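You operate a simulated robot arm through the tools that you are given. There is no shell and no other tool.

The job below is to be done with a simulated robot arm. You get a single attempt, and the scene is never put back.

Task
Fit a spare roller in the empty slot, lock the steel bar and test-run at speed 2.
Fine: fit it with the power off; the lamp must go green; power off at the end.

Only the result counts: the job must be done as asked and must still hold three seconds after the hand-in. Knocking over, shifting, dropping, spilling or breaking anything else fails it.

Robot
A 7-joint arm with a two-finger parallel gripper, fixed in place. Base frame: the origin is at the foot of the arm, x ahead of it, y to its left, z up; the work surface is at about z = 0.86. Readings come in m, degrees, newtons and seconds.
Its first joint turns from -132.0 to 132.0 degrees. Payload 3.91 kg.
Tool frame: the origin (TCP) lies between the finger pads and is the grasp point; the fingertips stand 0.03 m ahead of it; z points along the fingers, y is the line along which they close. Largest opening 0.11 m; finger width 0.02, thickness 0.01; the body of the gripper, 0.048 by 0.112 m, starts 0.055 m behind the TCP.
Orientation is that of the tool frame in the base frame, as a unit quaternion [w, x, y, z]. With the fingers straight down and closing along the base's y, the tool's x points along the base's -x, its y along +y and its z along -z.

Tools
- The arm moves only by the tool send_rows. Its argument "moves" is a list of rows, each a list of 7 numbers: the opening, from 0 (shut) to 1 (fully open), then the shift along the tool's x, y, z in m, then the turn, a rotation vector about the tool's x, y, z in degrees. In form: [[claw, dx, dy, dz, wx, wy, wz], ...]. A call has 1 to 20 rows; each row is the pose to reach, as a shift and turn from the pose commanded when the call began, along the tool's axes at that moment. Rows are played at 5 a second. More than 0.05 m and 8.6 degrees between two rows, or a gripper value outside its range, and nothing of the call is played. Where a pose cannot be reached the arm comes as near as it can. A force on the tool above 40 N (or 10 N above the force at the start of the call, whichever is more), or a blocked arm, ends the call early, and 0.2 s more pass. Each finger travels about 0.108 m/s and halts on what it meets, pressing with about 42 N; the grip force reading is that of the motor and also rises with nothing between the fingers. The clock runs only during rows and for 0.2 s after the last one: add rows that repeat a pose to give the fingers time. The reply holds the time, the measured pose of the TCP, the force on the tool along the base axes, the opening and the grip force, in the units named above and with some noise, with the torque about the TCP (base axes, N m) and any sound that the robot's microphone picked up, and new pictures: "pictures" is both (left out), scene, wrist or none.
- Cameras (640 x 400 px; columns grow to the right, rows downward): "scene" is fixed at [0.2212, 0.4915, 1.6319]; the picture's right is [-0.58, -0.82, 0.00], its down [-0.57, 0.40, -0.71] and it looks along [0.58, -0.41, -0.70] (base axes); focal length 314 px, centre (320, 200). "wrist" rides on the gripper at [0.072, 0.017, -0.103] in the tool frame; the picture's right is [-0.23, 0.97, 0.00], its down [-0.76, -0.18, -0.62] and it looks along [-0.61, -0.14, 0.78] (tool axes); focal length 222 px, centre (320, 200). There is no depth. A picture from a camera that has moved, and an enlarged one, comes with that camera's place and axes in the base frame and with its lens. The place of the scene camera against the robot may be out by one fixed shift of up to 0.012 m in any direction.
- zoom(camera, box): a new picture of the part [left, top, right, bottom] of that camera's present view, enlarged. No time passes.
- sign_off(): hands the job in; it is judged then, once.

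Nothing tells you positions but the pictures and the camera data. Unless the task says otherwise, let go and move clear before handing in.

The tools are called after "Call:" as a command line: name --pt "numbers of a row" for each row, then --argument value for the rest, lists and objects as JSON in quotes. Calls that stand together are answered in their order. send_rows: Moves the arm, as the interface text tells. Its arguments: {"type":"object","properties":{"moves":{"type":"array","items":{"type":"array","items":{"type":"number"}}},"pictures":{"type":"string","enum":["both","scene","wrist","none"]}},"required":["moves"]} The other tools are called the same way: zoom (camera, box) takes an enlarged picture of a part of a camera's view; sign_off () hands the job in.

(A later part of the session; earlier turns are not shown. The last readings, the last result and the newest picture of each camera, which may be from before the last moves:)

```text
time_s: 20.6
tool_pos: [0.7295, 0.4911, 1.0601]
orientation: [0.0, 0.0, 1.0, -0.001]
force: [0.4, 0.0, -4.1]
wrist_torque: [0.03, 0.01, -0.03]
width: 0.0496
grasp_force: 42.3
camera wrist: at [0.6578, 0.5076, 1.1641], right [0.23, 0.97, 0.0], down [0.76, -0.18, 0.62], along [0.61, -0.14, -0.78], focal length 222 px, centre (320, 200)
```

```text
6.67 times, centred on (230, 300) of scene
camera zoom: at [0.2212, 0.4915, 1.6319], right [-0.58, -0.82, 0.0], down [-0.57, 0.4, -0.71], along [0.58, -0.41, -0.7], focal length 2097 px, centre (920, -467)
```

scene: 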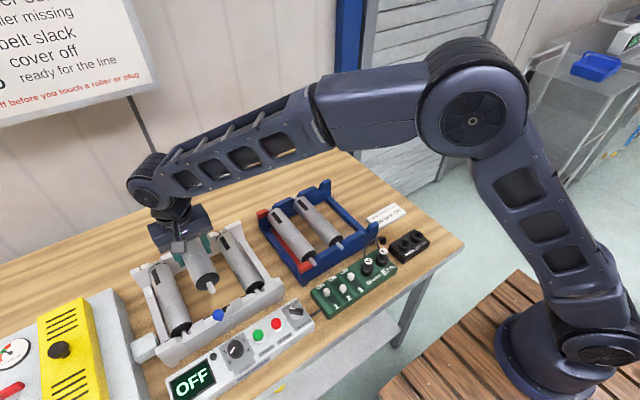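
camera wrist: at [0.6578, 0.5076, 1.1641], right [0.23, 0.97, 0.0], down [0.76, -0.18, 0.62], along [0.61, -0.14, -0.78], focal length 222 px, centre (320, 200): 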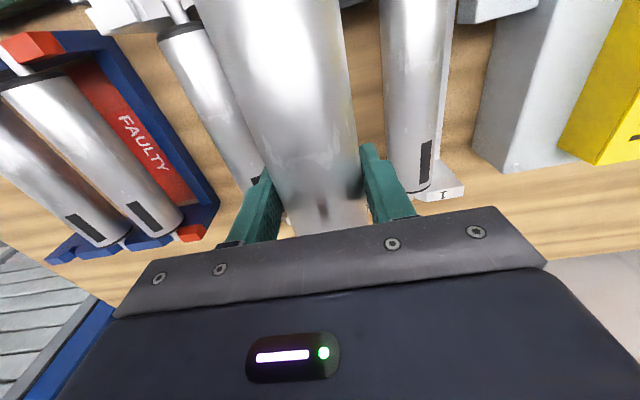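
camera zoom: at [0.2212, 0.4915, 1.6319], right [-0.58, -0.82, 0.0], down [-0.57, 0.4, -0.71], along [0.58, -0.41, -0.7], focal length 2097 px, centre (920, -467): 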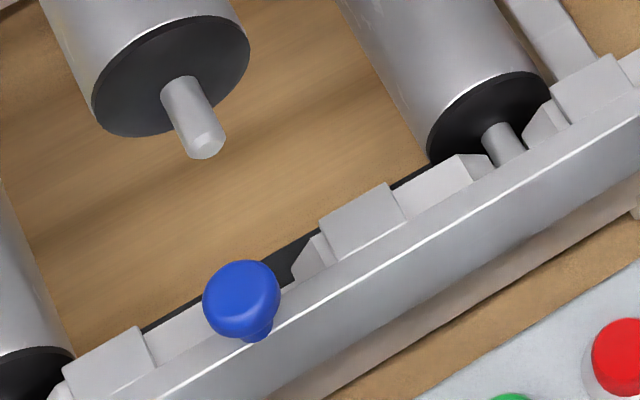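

The held roller's shaft lines up with slot 2 to within about 1 mm in y. I'll zoom closer on the notches and the bar to check that the shaft tip will clear the bar.

Call:
zoom --camera "scene" --box '[240, 270, 272, 290]'

Call:
zoom --camera "scene" --box '[205, 290, 245, 315]'

Call:
zoom --camera "scene" --box '[175, 310, 215, 335]'

Call:
zoom --camera "wrist" --box '[120, 0, 280, 100]'

Call:
zoom --camera "wrist" --box '[340, 0, 500, 100]'

```text
16.00 times, centred on (256, 280) of scene
camera zoom: at [0.2212, 0.4915, 1.6319], right [-0.58, -0.82, 0.0], down [-0.57, 0.4, -0.71], along [0.58, -0.41, -0.7], focal length 5033 px, centre (1344, -1080)
```

zoom: 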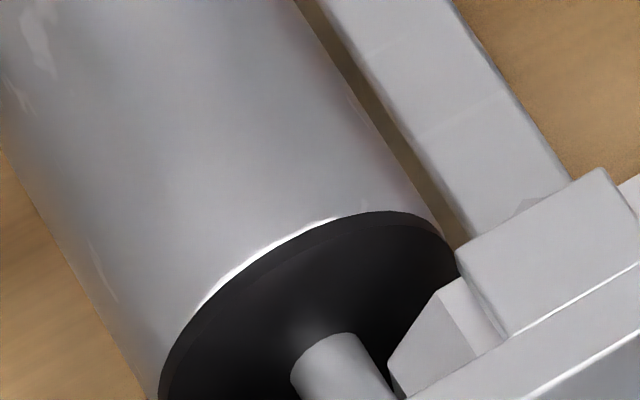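

```text
16.00 times, centred on (225, 302) of scene
camera zoom: at [0.2212, 0.4915, 1.6319], right [-0.58, -0.82, 0.0], down [-0.57, 0.4, -0.71], along [0.58, -0.41, -0.7], focal length 5033 px, centre (1840, -1440)
```

zoom: 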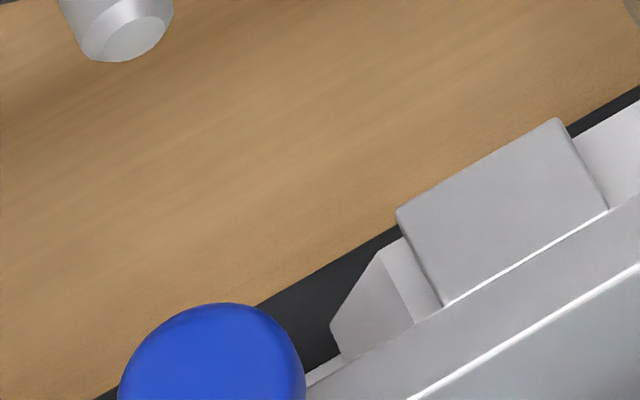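

```text
16.00 times, centred on (195, 322) of scene
camera zoom: at [0.2212, 0.4915, 1.6319], right [-0.58, -0.82, 0.0], down [-0.57, 0.4, -0.71], along [0.58, -0.41, -0.7], focal length 5033 px, centre (2320, -1760)
```

zoom: 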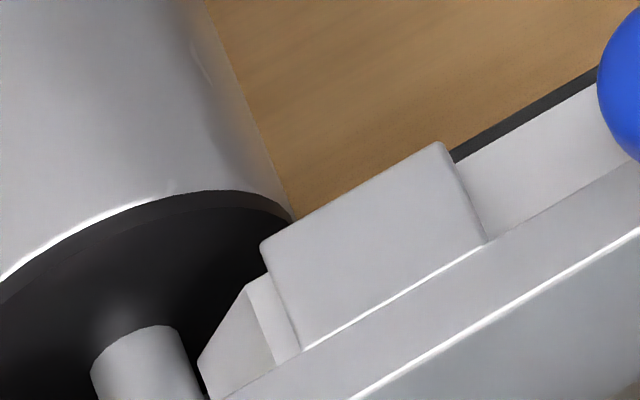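

```text
4.00 times, centred on (200, 50) of wrist
camera zoom: at [0.6578, 0.5076, 1.1641], right [0.23, 0.97, 0.0], down [0.76, -0.18, 0.62], along [0.61, -0.14, -0.78], focal length 888 px, centre (800, 800)
```

zoom: 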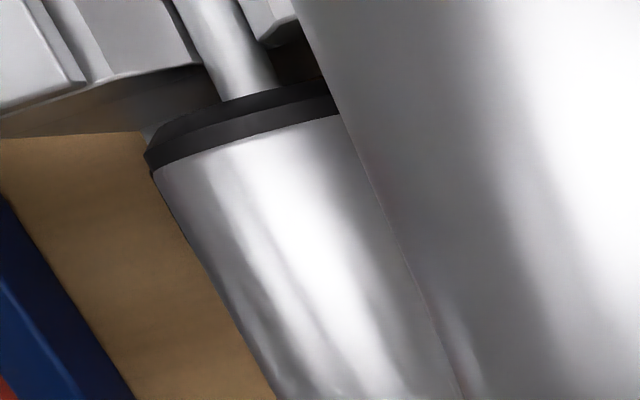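

```text
4.00 times, centred on (420, 50) of wrist
camera zoom: at [0.6578, 0.5076, 1.1641], right [0.23, 0.97, 0.0], down [0.76, -0.18, 0.62], along [0.61, -0.14, -0.78], focal length 888 px, centre (-80, 800)
```

zoom: 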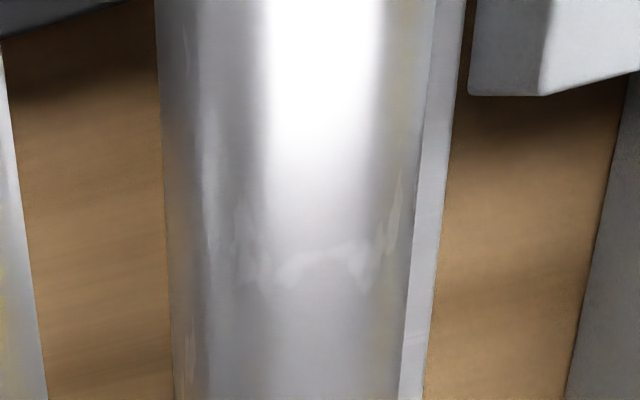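

The geometry is clear: the V-notch of slot 2 is open, and the bar's teeth sit just beside the slots. I'll shift 1 mm and lower to just above the notch, then check.

Call:
send_rows --pt "0.3 0 -0.0015 0.02 0 0 0" --pt "0.3 0 -0.0015 0.045 0 0 0" --pt "0.3 0 -0.0015 0.07 0 0 0" --pt "0.3 0 -0.0015 0.088 0 0 0" --pt "0.3 0 -0.0015 0.088 0 0 0" --pictures "scene"

Call:
zoom --camera "scene" --box '[170, 260, 282, 330]'

Call:
zoom --camera "scene" --box '[197, 285, 245, 315]'

Call:
zoom --camera "scene" --box '[140, 215, 240, 277]'

```text
time_s: 21.8
tool_pos: [0.7297, 0.4883, 0.9721]
orientation: [0.0, 0.001, 1.0, 0.001]
force: [-0.3, 0.6, -3.9]
wrist_torque: [0.02, 0.01, -0.02]
width: 0.0496
grasp_force: 42.1
```

scene: 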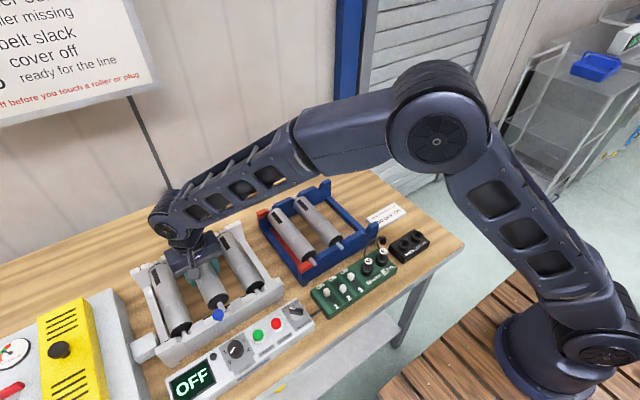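

```text
5.71 times, centred on (226, 295) of scene
camera zoom: at [0.2212, 0.4915, 1.6319], right [-0.58, -0.82, 0.0], down [-0.57, 0.4, -0.71], along [0.58, -0.41, -0.7], focal length 1797 px, centre (857, -343)
```

zoom: 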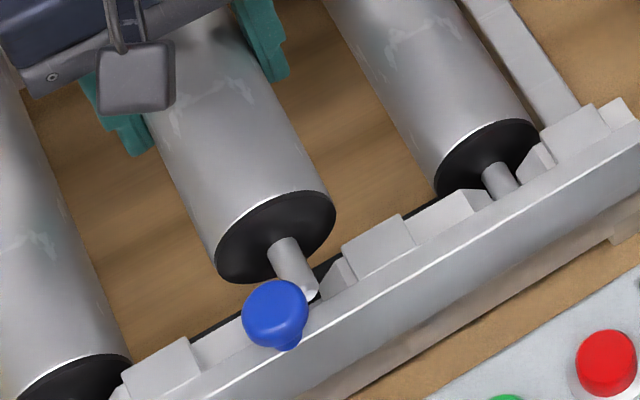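

```text
13.33 times, centred on (221, 300) of scene
camera zoom: at [0.2212, 0.4915, 1.6319], right [-0.58, -0.82, 0.0], down [-0.57, 0.4, -0.71], along [0.58, -0.41, -0.7], focal length 4194 px, centre (1640, -1133)
```

zoom: 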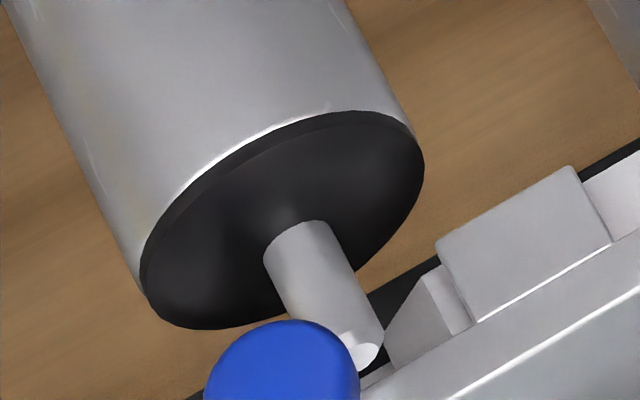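

```text
6.40 times, centred on (190, 246) of scene
camera zoom: at [0.2212, 0.4915, 1.6319], right [-0.58, -0.82, 0.0], down [-0.57, 0.4, -0.71], along [0.58, -0.41, -0.7], focal length 2013 px, centre (1152, -94)
```

zoom: 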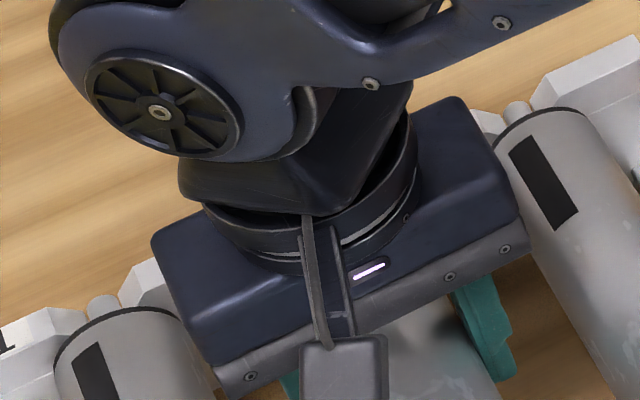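

The shaft tip is just above the notch with no contact force. I'll lower slowly in small steps, watching the force.

Call:
send_rows --pt "0.3 0 0 0.005 0 0 0" --pt "0.3 0 0 0.01 0 0 0" --pt "0.3 0 0 0.015 0 0 0" --pt "0.3 0 0 0.02 0 0 0" --pt "0.3 0 0 0.023 0 0 0" --pt "0.3 0 0 0.023 0 0 0" --pictures "none"

Call:
zoom --camera "scene" --box '[170, 260, 282, 330]'

Call:
zoom --camera "scene" --box '[197, 285, 245, 315]'

```text
time_s: 23.2
tool_pos: [0.7316, 0.4884, 0.9485]
orientation: [0.001, 0.0, 1.0, 0.0]
force: [0.2, -0.3, -4.3]
wrist_torque: [-0.03, 0.02, 0.01]
width: 0.0496
grasp_force: 42.9
```

```text
5.71 times, centred on (226, 295) of scene
camera zoom: at [0.2212, 0.4915, 1.6319], right [-0.58, -0.82, 0.0], down [-0.57, 0.4, -0.71], along [0.58, -0.41, -0.7], focal length 1797 px, centre (857, -343)
```

zoom: 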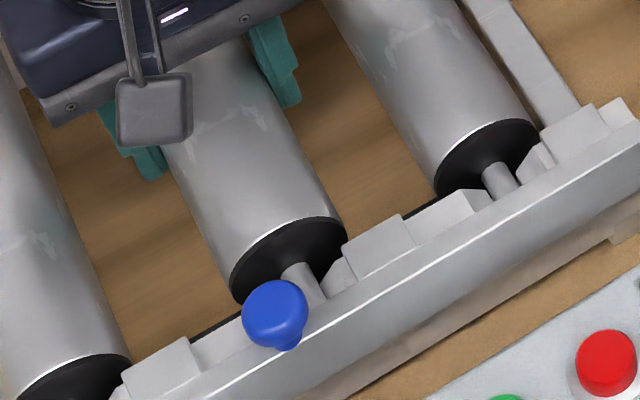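

```text
13.33 times, centred on (221, 300) of scene
camera zoom: at [0.2212, 0.4915, 1.6319], right [-0.58, -0.82, 0.0], down [-0.57, 0.4, -0.71], along [0.58, -0.41, -0.7], focal length 4194 px, centre (1640, -1133)
```

zoom: 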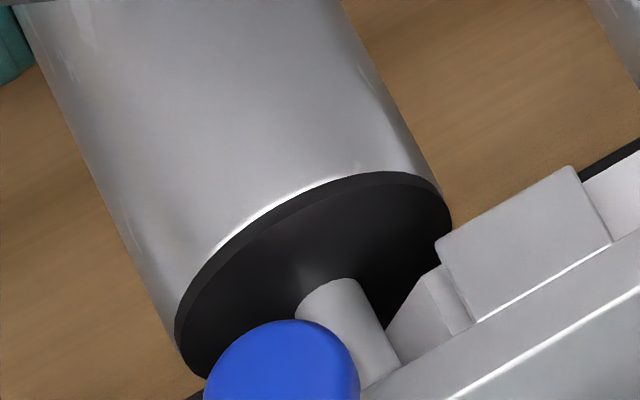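

The shaft is dropping cleanly behind the bar, with about 8 mm left to go. I'll continue down in small steps.

Call:
send_rows --pt "0.3 0 0 0.002 0 0 0" --pt "0.3 0 0 0.004 0 0 0" --pt "0.3 0 0 0.006 0 0 0" --pt "0.3 0 0 0.006 0 0 0" --pictures "none"

```text
time_s: 24.2
tool_pos: [0.7317, 0.4891, 0.9437]
orientation: [-0.001, -0.001, 1.0, 0.0]
force: [0.5, 3.5, -5.8]
wrist_torque: [0.05, -0.12, -0.26]
width: 0.0495
grasp_force: 42.1
```

There's a light sideways touch on the −y wall of the notch. I'll shift 1 mm toward +y and continue.

Call:
send_rows --pt "0.3 0 0.001 0 0 0 0" --pt "0.3 0 0.001 0.001 0 0 0" --pt "0.3 0 0.001 0.002 0 0 0" --pt "0.3 0 0.001 0.002 0 0 0" --pictures "none"

```text
time_s: 25.2
tool_pos: [0.7317, 0.4892, 0.9411]
orientation: [0.0, 0.0, 1.0, 0.0]
force: [-0.1, 0.3, -4.2]
wrist_torque: [-0.01, 0.03, -0.01]
width: 0.0495
grasp_force: 42.0
```

The side force is gone and the weight is still fully on the gripper. I'll keep lowering 1 mm at a time.

Call:
send_rows --pt "0.3 0 0 0.001 0 0 0" --pt "0.3 0 0 0.002 0 0 0" --pt "0.3 0 0 0.002 0 0 0" --pictures "none"

Call:
zoom --camera "scene" --box '[197, 285, 245, 315]'

```text
time_s: 26.0
tool_pos: [0.7321, 0.4887, 0.9404]
orientation: [0.0, 0.0, 1.0, 0.001]
force: [-2.4, -3.2, 16.9]
wrist_torque: [-0.02, 1.0, -0.01]
width: 0.0496
grasp_force: 42.2
```

```text
13.33 times, centred on (221, 300) of scene
camera zoom: at [0.2212, 0.4915, 1.6319], right [-0.58, -0.82, 0.0], down [-0.57, 0.4, -0.71], along [0.58, -0.41, -0.7], focal length 4194 px, centre (1640, -1133)
```

zoom: 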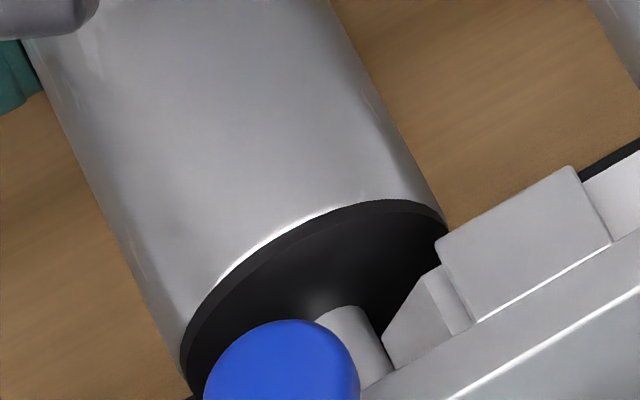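

The roller has seated, with the force reversing to +17 N. I'll open the fingers gently and look.

Call:
send_rows --pt "0.3 0 0 -0.001 0 0 0" --pt "0.48 0 0 -0.001 0 0 0" --pt "0.52 0 0 -0.001 0 0 0" --pt "0.58 0 0 -0.001 0 0 0" --pt "0.64 0 0 -0.001 0 0 0" --pt "0.64 0 0 -0.001 0 0 0" --pictures "scene"

Call:
zoom --camera "scene" --box '[130, 215, 290, 345]'

Call:
zoom --camera "scene" --box '[197, 285, 245, 315]'

```text
time_s: 27.4
tool_pos: [0.7315, 0.4892, 0.9405]
orientation: [0.0, 0.0, 1.0, 0.0]
force: [0.0, 0.9, -0.6]
wrist_torque: [-0.01, 0.01, -0.03]
width: 0.0702
grasp_force: 0.0
```

scene: 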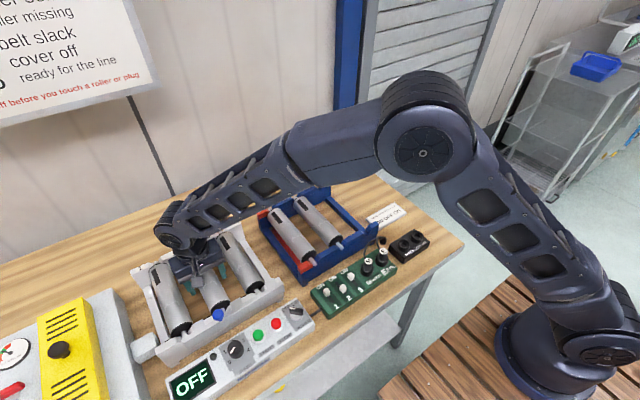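

```text
3.08 times, centred on (210, 280) of scene
camera zoom: at [0.2212, 0.4915, 1.6319], right [-0.58, -0.82, 0.0], down [-0.57, 0.4, -0.71], along [0.58, -0.41, -0.7], focal length 968 px, centre (658, -46)
```

zoom: 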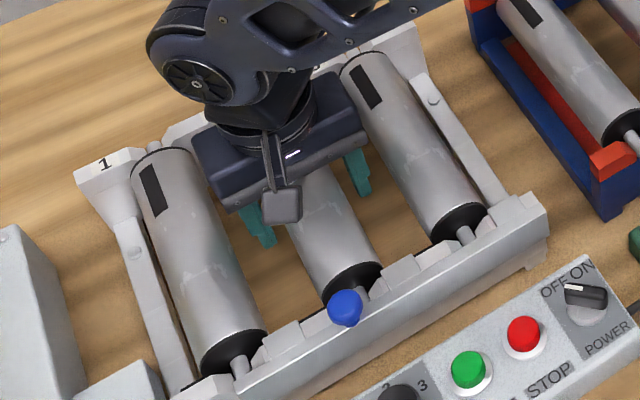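

```text
13.33 times, centred on (221, 300) of scene
camera zoom: at [0.2212, 0.4915, 1.6319], right [-0.58, -0.82, 0.0], down [-0.57, 0.4, -0.71], along [0.58, -0.41, -0.7], focal length 4194 px, centre (1640, -1133)
```

zoom: 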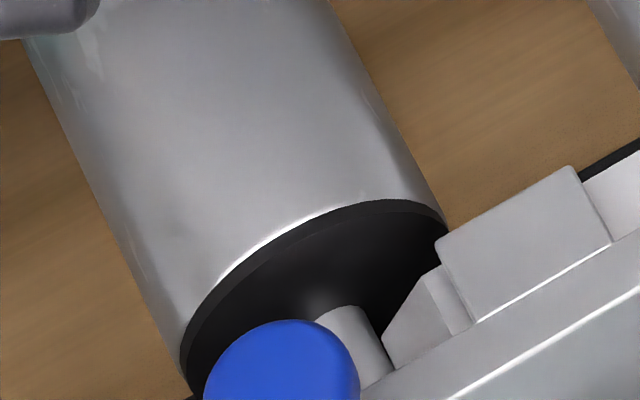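

The roller is released and resting in slot 2. I'll raise straight up and inspect the far end.

Call:
send_rows --pt "0.64 0 0 -0.03 0 0 0" --pt "0.64 0 0 -0.07 0 0 0" --pt "0.64 0 0 -0.11 0 0 0" --pt "0.64 0.03 0 -0.14 0 0 0" --pt "0.64 0.07 0 -0.16 0 0 0" --pt "0.64 0.11 0 -0.17 0 0 0" --pt "0.64 0.11 0 -0.17 0 0 0" --pictures "both"

Call:
zoom --camera "scene" --box '[130, 215, 290, 345]'

Call:
zoom --camera "wrist" --box '[150, 0, 470, 200]'

```text
time_s: 29.0
tool_pos: [0.622, 0.4904, 1.1083]
orientation: [0.0, 0.0, 1.0, 0.0]
force: [0.3, -0.8, -0.3]
wrist_torque: [0.02, 0.03, 0.03]
width: 0.0705
grasp_force: 0.1
camera wrist: at [0.5492, 0.5072, 1.2116], right [0.23, 0.97, 0.0], down [0.76, -0.18, 0.62], along [0.61, -0.14, -0.78], focal length 222 px, centre (320, 200)
```

scene: 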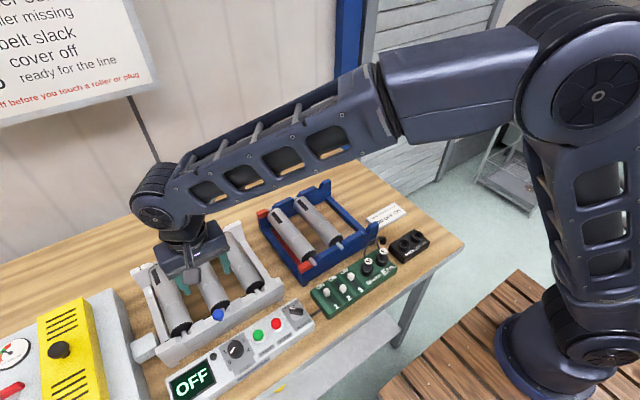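
wrist: 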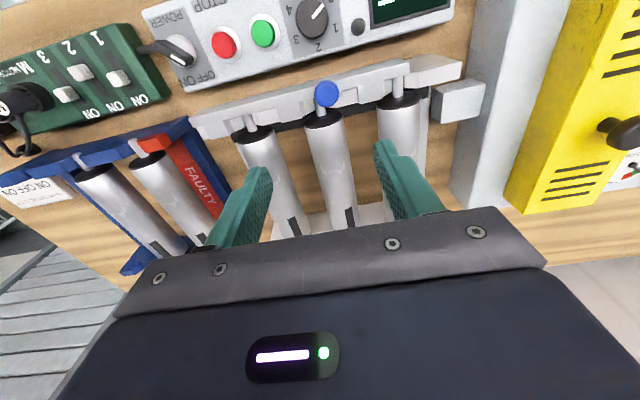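

```text
3.08 times, centred on (210, 280) of scene
camera zoom: at [0.2212, 0.4915, 1.6319], right [-0.58, -0.82, 0.0], down [-0.57, 0.4, -0.71], along [0.58, -0.41, -0.7], focal length 968 px, centre (658, -46)
```

zoom: 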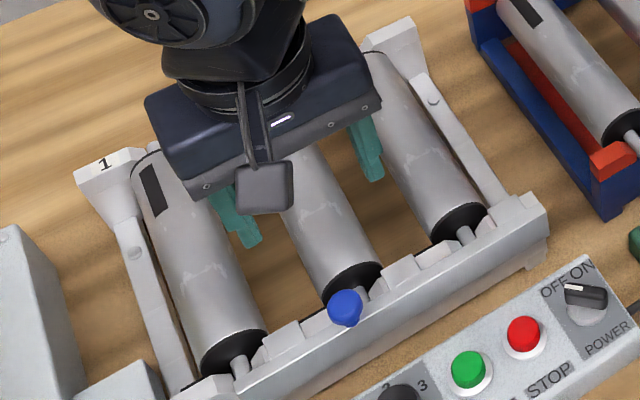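

```text
2.00 times, centred on (310, 100) of wrist
camera zoom: at [0.5492, 0.5072, 1.2116], right [0.23, 0.97, 0.0], down [0.76, -0.18, 0.62], along [0.61, -0.14, -0.78], focal length 444 px, centre (340, 400)
```

zoom: 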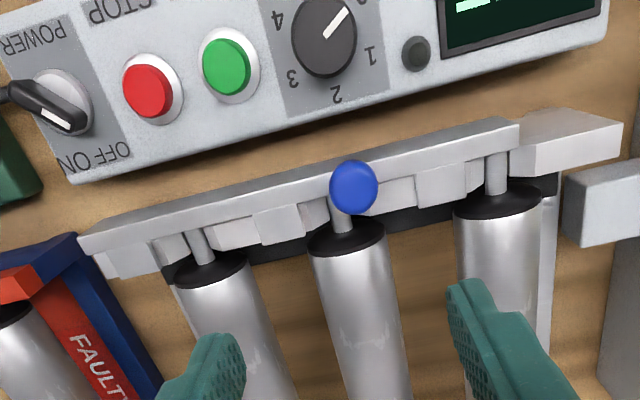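

The new roller sits the same way as its neighbours at the near end. Next I grip the blue knob at about (0.604, 0.502, 0.978), starting by aligning above it.

Call:
send_rows --pt "0.5 0.017 0.013 0.03 0 0 0" --pt "0.5 0.017 0.013 0.06 0 0 0" --pt "0.5 0.017 0.013 0.085 0 0 0" --pt "0.5 0.017 0.013 0.085 0 0 0" --pictures "both"

Call:
zoom --camera "scene" --box '[140, 215, 290, 345]'

Call:
zoom --camera "wrist" --box '[200, 0, 440, 200]'

```text
time_s: 30.0
tool_pos: [0.6056, 0.5024, 1.0251]
orientation: [0.0, 0.0, 1.0, 0.0]
force: [-0.4, -0.2, -0.3]
wrist_torque: [-0.02, -0.03, 0.0]
width: 0.0551
grasp_force: 0.1
camera wrist: at [0.5339, 0.5182, 1.1279], right [0.23, 0.97, 0.0], down [0.76, -0.18, 0.62], along [0.61, -0.14, -0.78], focal length 222 px, centre (320, 200)
```

scene: 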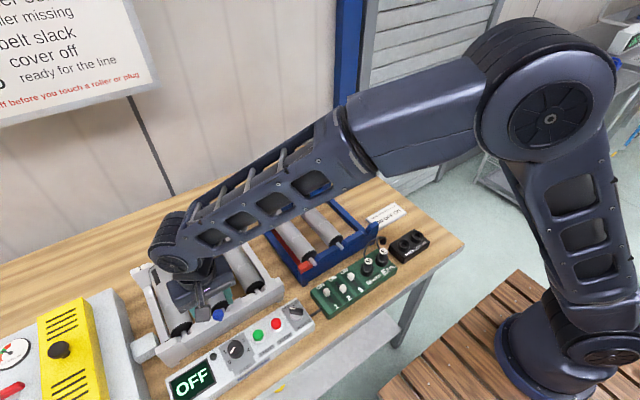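
wrist: 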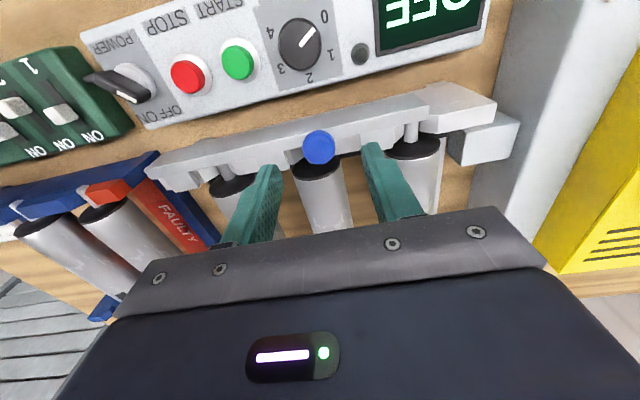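

```text
3.08 times, centred on (215, 280) of scene
camera zoom: at [0.2212, 0.4915, 1.6319], right [-0.58, -0.82, 0.0], down [-0.57, 0.4, -0.71], along [0.58, -0.41, -0.7], focal length 968 px, centre (643, -46)
```

zoom: 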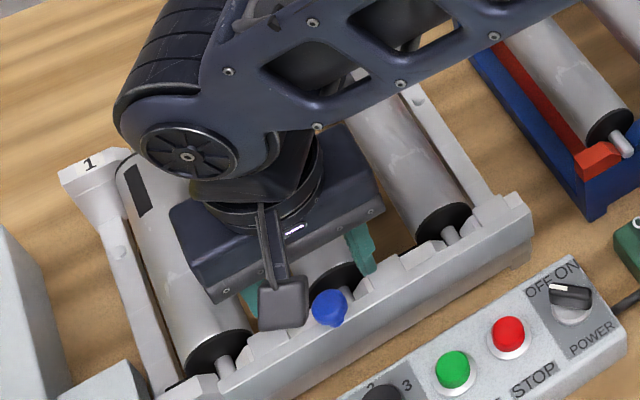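

```text
2.00 times, centred on (320, 100) of wrist
camera zoom: at [0.5339, 0.5182, 1.1279], right [0.23, 0.97, 0.0], down [0.76, -0.18, 0.62], along [0.61, -0.14, -0.78], focal length 444 px, centre (320, 400)
```

zoom: 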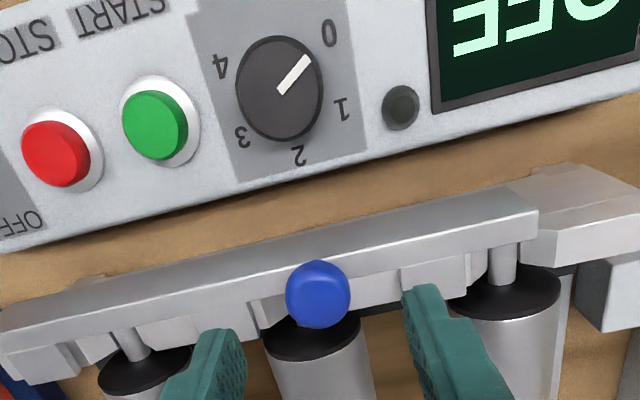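

The knob is centred between the fingers at about (0.603, 0.502). I'll descend to grip it with the fingertips above the bar, closing gradually.

Call:
send_rows --pt "0.5 0.001 0 0.015 0 0 0" --pt "0.5 0.001 0 0.03 0 0 0" --pt "0.5 0.001 0 0.034 0 0 0" --pt "0.4 0.001 0 0.034 0 0 0" --pt "0.32 0.001 0 0.034 0 0 0" --pt "0.28 0.001 0 0.034 0 0 0" --pt "0.25 0.001 0 0.034 0 0 0" --pt "0.22 0.001 0 0.034 0 0 0" --pt "0.22 0.001 0 0.034 0 0 0" --pictures "none"

Call:
zoom --camera "scene" --box '[170, 260, 282, 330]'

Call:
zoom --camera "wrist" --box '[200, 60, 440, 210]'

```text
time_s: 32.0
tool_pos: [0.6049, 0.5019, 0.9924]
orientation: [0.001, 0.0, 1.0, -0.001]
force: [-0.5, -2.2, 0.9]
wrist_torque: [-0.03, 0.01, -0.01]
width: 0.0251
grasp_force: 0.7
```

```text
5.71 times, centred on (226, 295) of scene
camera zoom: at [0.2212, 0.4915, 1.6319], right [-0.58, -0.82, 0.0], down [-0.57, 0.4, -0.71], along [0.58, -0.41, -0.7], focal length 1797 px, centre (857, -343)
```

zoom: 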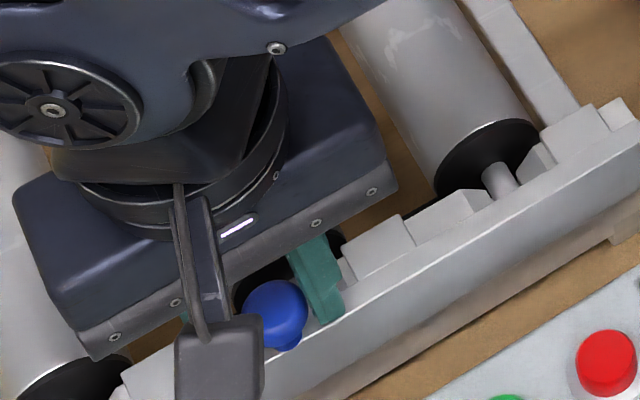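

```text
2.67 times, centred on (320, 135) of wrist
camera zoom: at [0.5317, 0.5188, 1.0937], right [0.23, 0.97, 0.0], down [0.76, -0.18, 0.62], along [0.61, -0.14, -0.78], focal length 592 px, centre (320, 373)
```

zoom: 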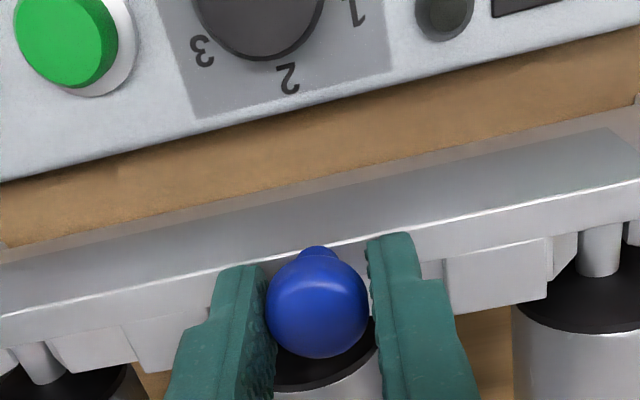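

The knob is caged between the fingers. Now I slide the bar toward +y in small steps, watching the force.

Call:
send_rows --pt "0.22 0 0.004 0 0 0 0" --pt "0.22 0 0.008 0 0 0 0" --pt "0.22 0 0.012 0 0 0 0" --pt "0.22 0 0.012 0 0 0 0" --pictures "none"

Call:
zoom --camera "scene" --box '[130, 250, 290, 350]'

```text
time_s: 33.0
tool_pos: [0.6043, 0.515, 0.9916]
orientation: [0.0, 0.001, 1.0, 0.0]
force: [-1.1, -0.9, -0.3]
wrist_torque: [0.02, 0.02, -0.01]
width: 0.0242
grasp_force: 0.3
```

```text
4.00 times, centred on (210, 300) of scene
camera zoom: at [0.2212, 0.4915, 1.6319], right [-0.58, -0.82, 0.0], down [-0.57, 0.4, -0.71], along [0.58, -0.41, -0.7], focal length 1258 px, centre (760, -200)
```

zoom: 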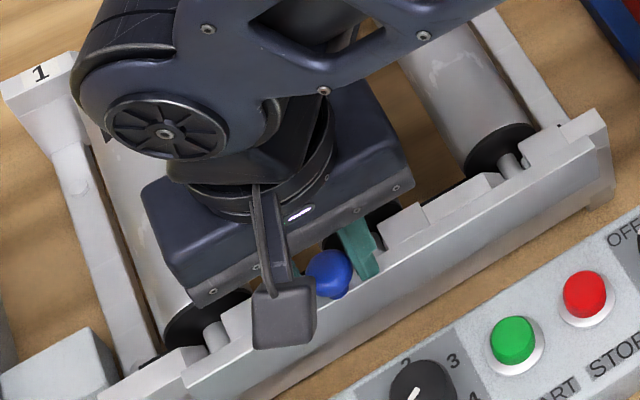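

The bar moves easily with it. I'll continue toward the locked position.

Call:
send_rows --pt "0.22 0 0.004 0 0 0 0" --pt "0.22 0 0.008 0 0 0 0" --pt "0.22 0 0.012 0 0 0 0" --pt "0.22 0 0.016 0 0 0 0" --pt "0.22 0 0.016 0 0 0 0" --pictures "none"

Call:
zoom --camera "scene" --box '[130, 250, 290, 350]'

```text
time_s: 34.2
tool_pos: [0.6042, 0.5317, 0.991]
orientation: [0.0, 0.0, 1.0, 0.0]
force: [-1.1, -0.5, 0.1]
wrist_torque: [0.01, -0.02, -0.04]
width: 0.0244
grasp_force: 0.0
```

```text
4.00 times, centred on (210, 300) of scene
camera zoom: at [0.2212, 0.4915, 1.6319], right [-0.58, -0.82, 0.0], down [-0.57, 0.4, -0.71], along [0.58, -0.41, -0.7], focal length 1258 px, centre (760, -200)
```

zoom: 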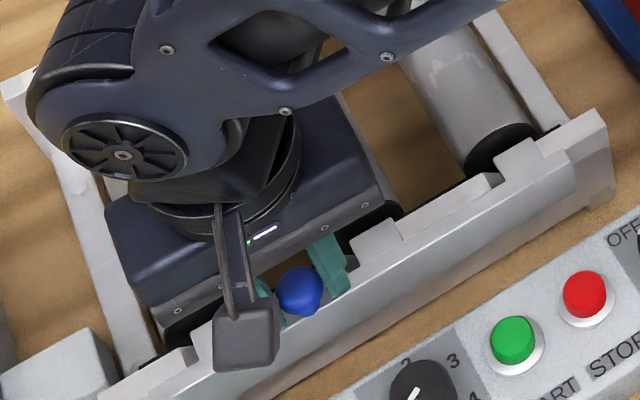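

The teeth now lie over the shafts. I'll nudge on until I feel the end stop.

Call:
send_rows --pt "0.22 0 0.002 0 0 0 0" --pt "0.22 0 0.004 0 0 0 0" --pt "0.22 0 0.004 0 0 0 0" --pictures "none"

Call:
zoom --camera "scene" --box '[130, 250, 290, 350]'

```text
time_s: 35.0
tool_pos: [0.6038, 0.534, 0.9917]
orientation: [0.0, -0.001, 1.0, 0.001]
force: [-0.2, -1.0, 0.6]
wrist_torque: [0.03, 0.02, 0.03]
width: 0.0244
grasp_force: 0.0
```

```text
4.00 times, centred on (210, 300) of scene
camera zoom: at [0.2212, 0.4915, 1.6319], right [-0.58, -0.82, 0.0], down [-0.57, 0.4, -0.71], along [0.58, -0.41, -0.7], focal length 1258 px, centre (760, -200)
```

zoom: 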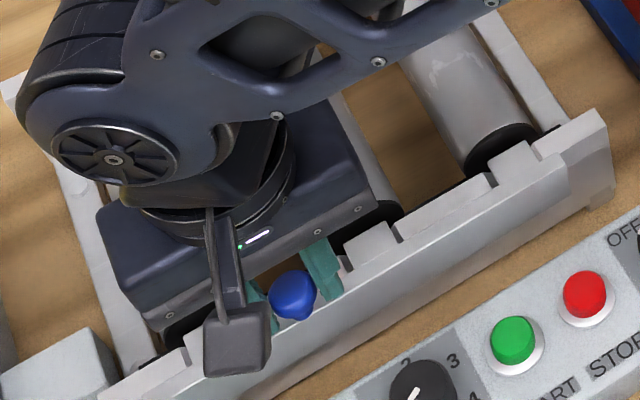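

Call:
send_rows --pt "0.22 0 0.001 0 0 0 0" --pt "0.22 0 0.002 0 0 0 0" --pt "0.22 0 0.003 0 0 0 0" --pt "0.22 0 0.003 0 0 0 0" --pictures "none"

Call:
zoom --camera "scene" --box '[130, 250, 290, 350]'

Call:
zoom --camera "wrist" --box '[160, 60, 480, 210]'

```text
time_s: 36.0
tool_pos: [0.6045, 0.5384, 0.9914]
orientation: [0.0, 0.0, 1.0, 0.001]
force: [-2.8, -6.3, -1.1]
wrist_torque: [-0.15, 0.07, -0.02]
width: 0.0273
grasp_force: 3.3
```

```text
4.00 times, centred on (210, 300) of scene
camera zoom: at [0.2212, 0.4915, 1.6319], right [-0.58, -0.82, 0.0], down [-0.57, 0.4, -0.71], along [0.58, -0.41, -0.7], focal length 1258 px, centre (760, -200)
```

zoom: 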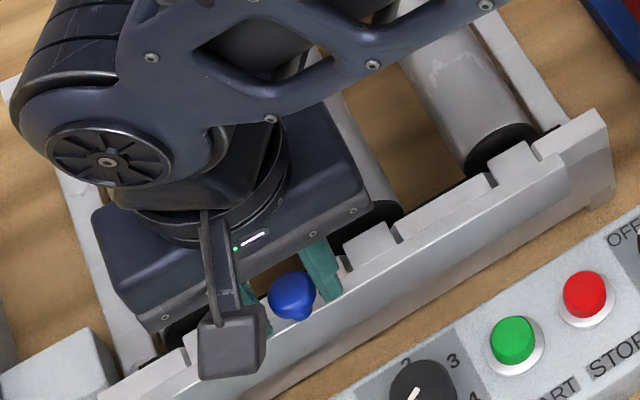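

```text
2.00 times, centred on (320, 135) of wrist
camera zoom: at [0.5319, 0.554, 1.0944], right [0.23, 0.97, 0.0], down [0.76, -0.18, 0.62], along [0.61, -0.14, -0.78], focal length 444 px, centre (320, 330)
```

zoom: 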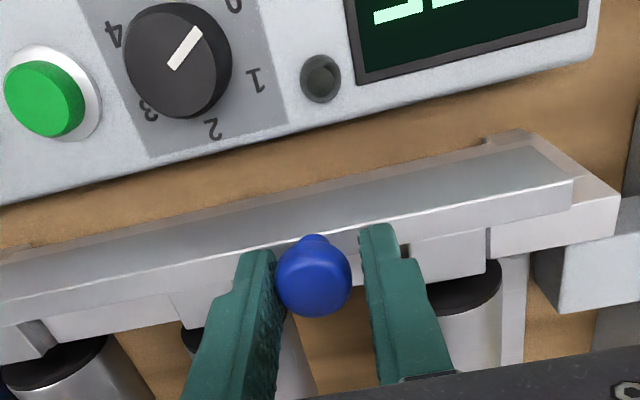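

The bar is now at its end stop: the force rose to 6 N, the bar no longer moves, and the teeth cover the shafts. I'll open and rise to inspect.

Call:
send_rows --pt "0.22 0 -0.002 0 0 0 0" --pt "0.4 0 -0.002 0 0 0 0" --pt "0.45 0 -0.002 0 0 0 0" --pt "0.45 0 -0.002 -0.03 0 0 0" --pt "0.45 0 -0.002 -0.07 0 0 0" --pt "0.45 0 -0.002 -0.11 0 0 0" --pt "0.45 0.03 -0.002 -0.14 0 0 0" --pt "0.45 0.06 -0.03 -0.15 0 0 0" --pt "0.45 0.08 -0.05 -0.15 0 0 0" --pt "0.45 0.08 -0.05 -0.15 0 0 0" --pictures "both"

Call:
zoom --camera "scene" --box '[130, 215, 290, 345]'

Call:
zoom --camera "wrist" --box '[150, 0, 470, 200]'

```text
time_s: 38.2
tool_pos: [0.5221, 0.4892, 1.1415]
orientation: [0.0, 0.0, 1.0, 0.0]
force: [-0.1, 1.1, -0.6]
wrist_torque: [0.01, -0.04, -0.03]
width: 0.0495
grasp_force: 0.1
camera wrist: at [0.4503, 0.5068, 1.2448], right [0.23, 0.97, 0.0], down [0.76, -0.18, 0.62], along [0.61, -0.14, -0.78], focal length 222 px, centre (320, 200)
```

scene: 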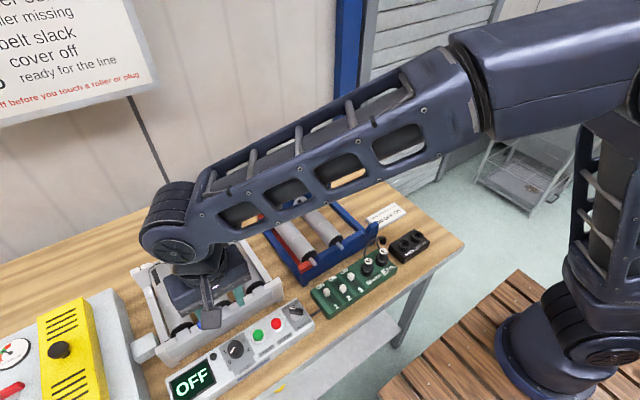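
wrist: 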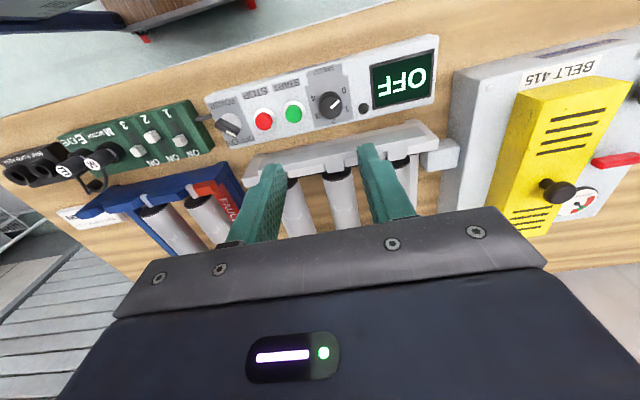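

```text
3.08 times, centred on (210, 280) of scene
camera zoom: at [0.2212, 0.4915, 1.6319], right [-0.58, -0.82, 0.0], down [-0.57, 0.4, -0.71], along [0.58, -0.41, -0.7], focal length 968 px, centre (658, -46)
```

zoom: 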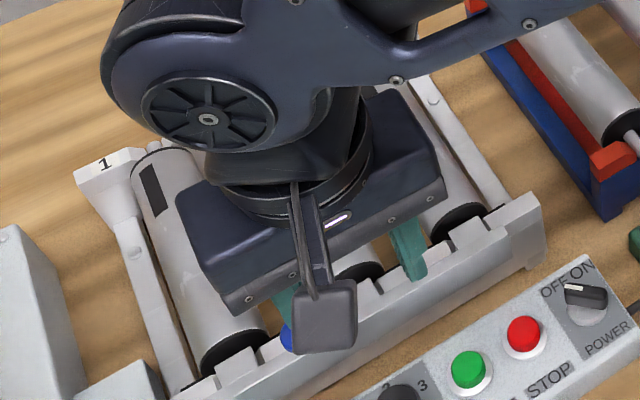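

```text
2.00 times, centred on (310, 100) of wrist
camera zoom: at [0.4503, 0.5068, 1.2448], right [0.23, 0.97, 0.0], down [0.76, -0.18, 0.62], along [0.61, -0.14, -0.78], focal length 444 px, centre (340, 400)
```

zoom: 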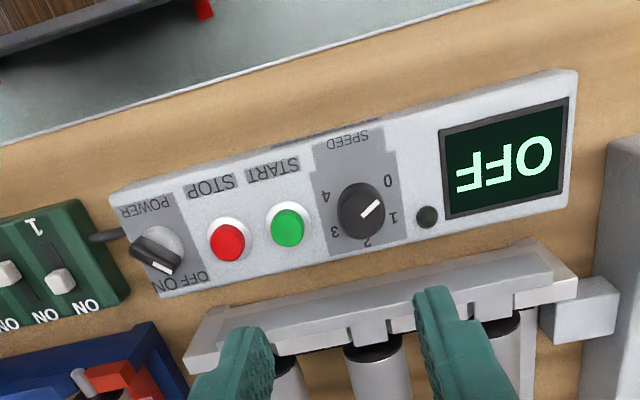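

The bar's teeth cover all three shafts, so it is locked. The panel controls sit at x ≈ 0.544: speed dial y ≈ 0.501 (pointing at 0), START y ≈ 0.447, STOP y ≈ 0.398, power y ≈ 0.347. I'll set the dial first, from above with the tool pre-turned −60°, so that two +60° twists reach 2.

Call:
send_rows --pt "0.4 -0.005 0.003 0.015 0 0 -7.5" --pt "0.4 -0.01 0.006 0.03 0 0 -15" --pt "0.4 -0.015 0.01 0.045 0 0 -22.5" --pt "0.4 -0.02 0.014 0.06 0 0 -30" --pt "0.4 -0.02 0.014 0.075 0 0 -37.5" --pt "0.4 -0.02 0.014 0.09 0 0 -45" --pt "0.4 -0.02 0.014 0.105 0 0 -52.5" --pt "0.4 -0.02 0.014 0.121 0 0 -60" --pt "0.4 -0.02 0.014 0.121 0 0 -60" --pictures "both"

Call:
zoom --camera "scene" --box '[160, 250, 320, 380]'

Call:
zoom --camera "wrist" --box '[200, 30, 440, 230]'

```text
time_s: 40.2
tool_pos: [0.5429, 0.4993, 1.0199]
orientation: [0.0, -0.5, 0.866, 0.0]
force: [-0.9, -1.2, 0.3]
wrist_torque: [-0.02, 0.01, -0.04]
width: 0.0437
grasp_force: 0.1
camera wrist: at [0.4925, 0.4459, 1.1236], right [-0.73, 0.68, 0.0], down [0.53, 0.57, 0.62], along [0.43, 0.46, -0.78], focal length 222 px, centre (320, 200)
```

scene: 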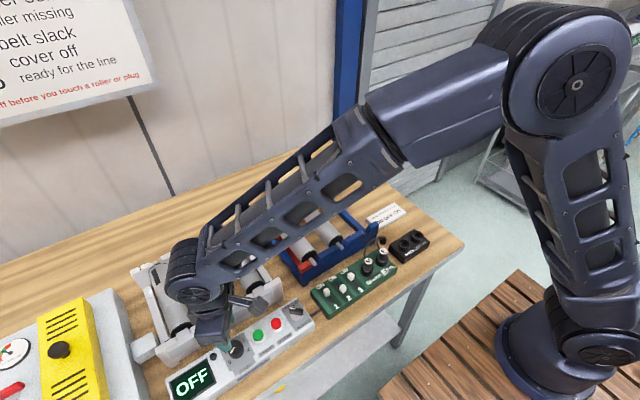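
wrist: 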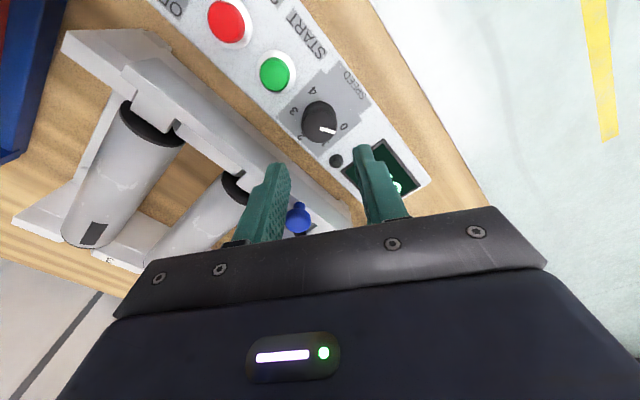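

```text
3.08 times, centred on (240, 315) of scene
camera zoom: at [0.2212, 0.4915, 1.6319], right [-0.58, -0.82, 0.0], down [-0.57, 0.4, -0.71], along [0.58, -0.41, -0.7], focal length 968 px, centre (566, -154)
```

zoom: 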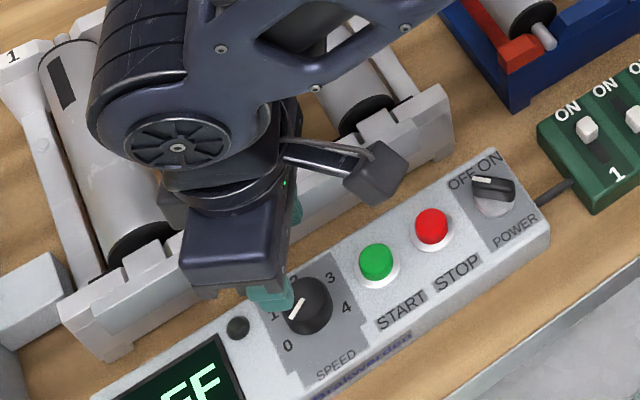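

```text
2.00 times, centred on (320, 130) of wrist
camera zoom: at [0.4925, 0.4459, 1.1236], right [-0.73, 0.68, 0.0], down [0.53, 0.57, 0.62], along [0.43, 0.46, -0.78], focal length 444 px, centre (320, 340)
```

zoom: 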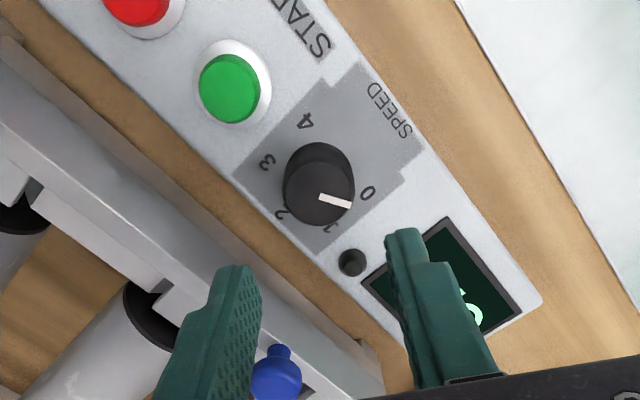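

The dial is under the gripper with its top centre at about (0.545, 0.502, 0.92). I'll descend around it and close gently.

Call:
send_rows --pt "0.4 -0.0012 -0.001 0.02 0 0 0" --pt "0.4 -0.0012 -0.001 0.045 0 0 0" --pt "0.4 -0.0012 -0.001 0.065 0 0 0" --pt "0.4 -0.0012 -0.001 0.075 0 0 0" --pt "0.4 -0.0012 -0.001 0.08 0 0 0" --pt "0.4 -0.0012 -0.001 0.08 0 0 0" --pictures "wrist"

Call:
zoom --camera "scene" --box '[190, 310, 270, 370]'

Call:
zoom --camera "wrist" --box '[200, 80, 440, 230]'

```text
time_s: 41.6
tool_pos: [0.5466, 0.5019, 0.9377]
orientation: [0.0, -0.5, 0.866, 0.0]
force: [-0.5, 0.0, 0.1]
wrist_torque: [0.0, -0.03, -0.01]
width: 0.0441
grasp_force: 0.0
camera wrist: at [0.4948, 0.4485, 1.043], right [-0.73, 0.68, 0.0], down [0.53, 0.57, 0.62], along [0.43, 0.45, -0.78], focal length 222 px, centre (320, 200)
```

wrist: 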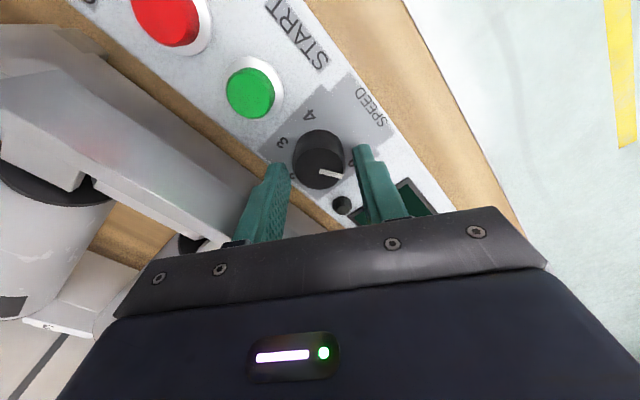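

```text
6.67 times, centred on (230, 340) of scene
camera zoom: at [0.2212, 0.4915, 1.6319], right [-0.58, -0.82, 0.0], down [-0.57, 0.4, -0.71], along [0.58, -0.41, -0.7], focal length 2097 px, centre (920, -733)
```

zoom: 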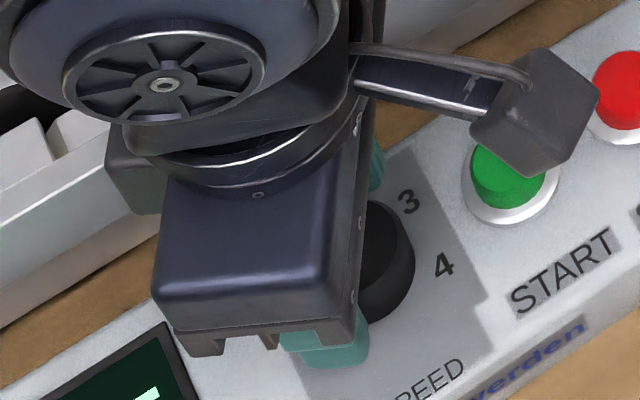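

```text
2.67 times, centred on (320, 155) of wrist
camera zoom: at [0.4948, 0.4485, 1.043], right [-0.73, 0.68, 0.0], down [0.53, 0.57, 0.62], along [0.43, 0.45, -0.78], focal length 592 px, centre (320, 320)
```

zoom: 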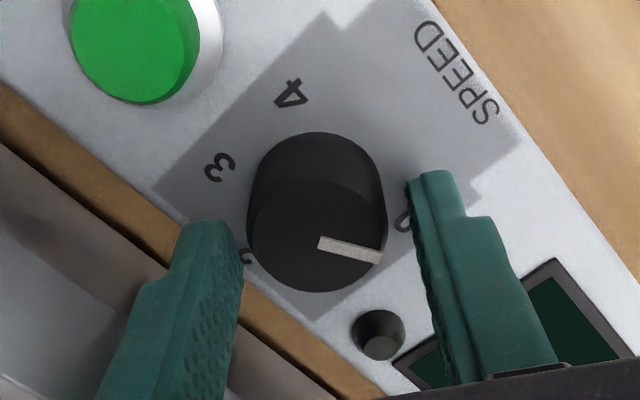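

The dial is centred between the fingertips. I'll close on it gradually.

Call:
send_rows --pt "0.36 0 0 0 0 0 0" --pt "0.33 0 0 0 0 0 0" --pt "0.3 0 0 0 0 0 0" --pt "0.27 0 0 0 0 0 0" --pt "0.25 0 0 0 0 0 0" --pt "0.25 0 0 0 0 0 0" --pictures "none"

```text
time_s: 43.0
tool_pos: [0.5458, 0.5024, 0.9397]
orientation: [0.0, -0.5, 0.866, -0.001]
force: [-1.8, 1.1, -0.1]
wrist_torque: [0.05, 0.05, -0.03]
width: 0.032
grasp_force: 45.1
```

The dial is gripped evenly at 32 mm width. I'll rotate the first 30°, checking the torque.

Call:
send_rows --pt "0.22 0 0 0 0 0 7.5" --pt "0.22 0 0 0 0 0 15" --pt "0.22 0 0 0 0 0 22.5" --pt "0.22 0 0 0 0 0 30" --pt "0.22 0 0 0 0 0 30" --pictures "wrist"

Call:
zoom --camera "wrist" --box '[200, 80, 440, 230]'

```text
time_s: 44.2
tool_pos: [0.548, 0.5019, 0.9393]
orientation: [0.0, -0.258, 0.966, 0.001]
force: [13.5, 2.7, -6.4]
wrist_torque: [0.23, -0.62, 0.05]
width: 0.0323
grasp_force: 44.7
camera wrist: at [0.4755, 0.4802, 1.0431], right [-0.29, 0.96, 0.0], down [0.75, 0.23, 0.62], along [0.6, 0.18, -0.78], focal length 222 px, centre (320, 200)
```

wrist: 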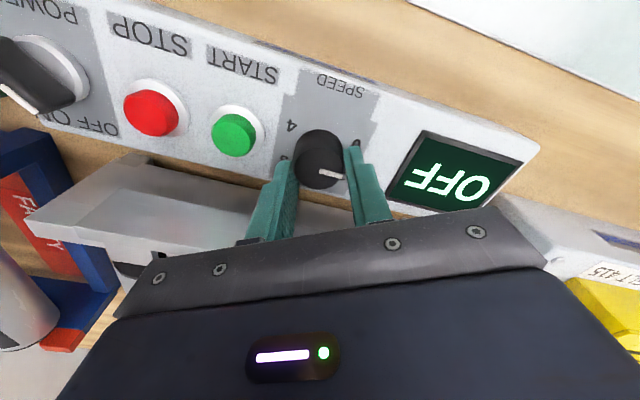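

```text
2.67 times, centred on (320, 155) of wrist
camera zoom: at [0.4755, 0.4802, 1.0431], right [-0.29, 0.96, 0.0], down [0.75, 0.23, 0.62], along [0.6, 0.18, -0.78], focal length 592 px, centre (320, 320)
```

zoom: 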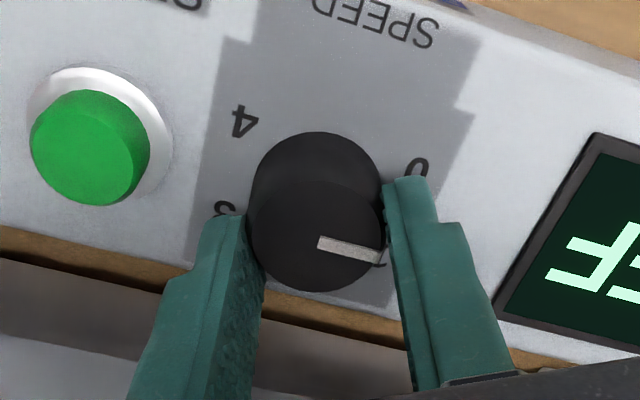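

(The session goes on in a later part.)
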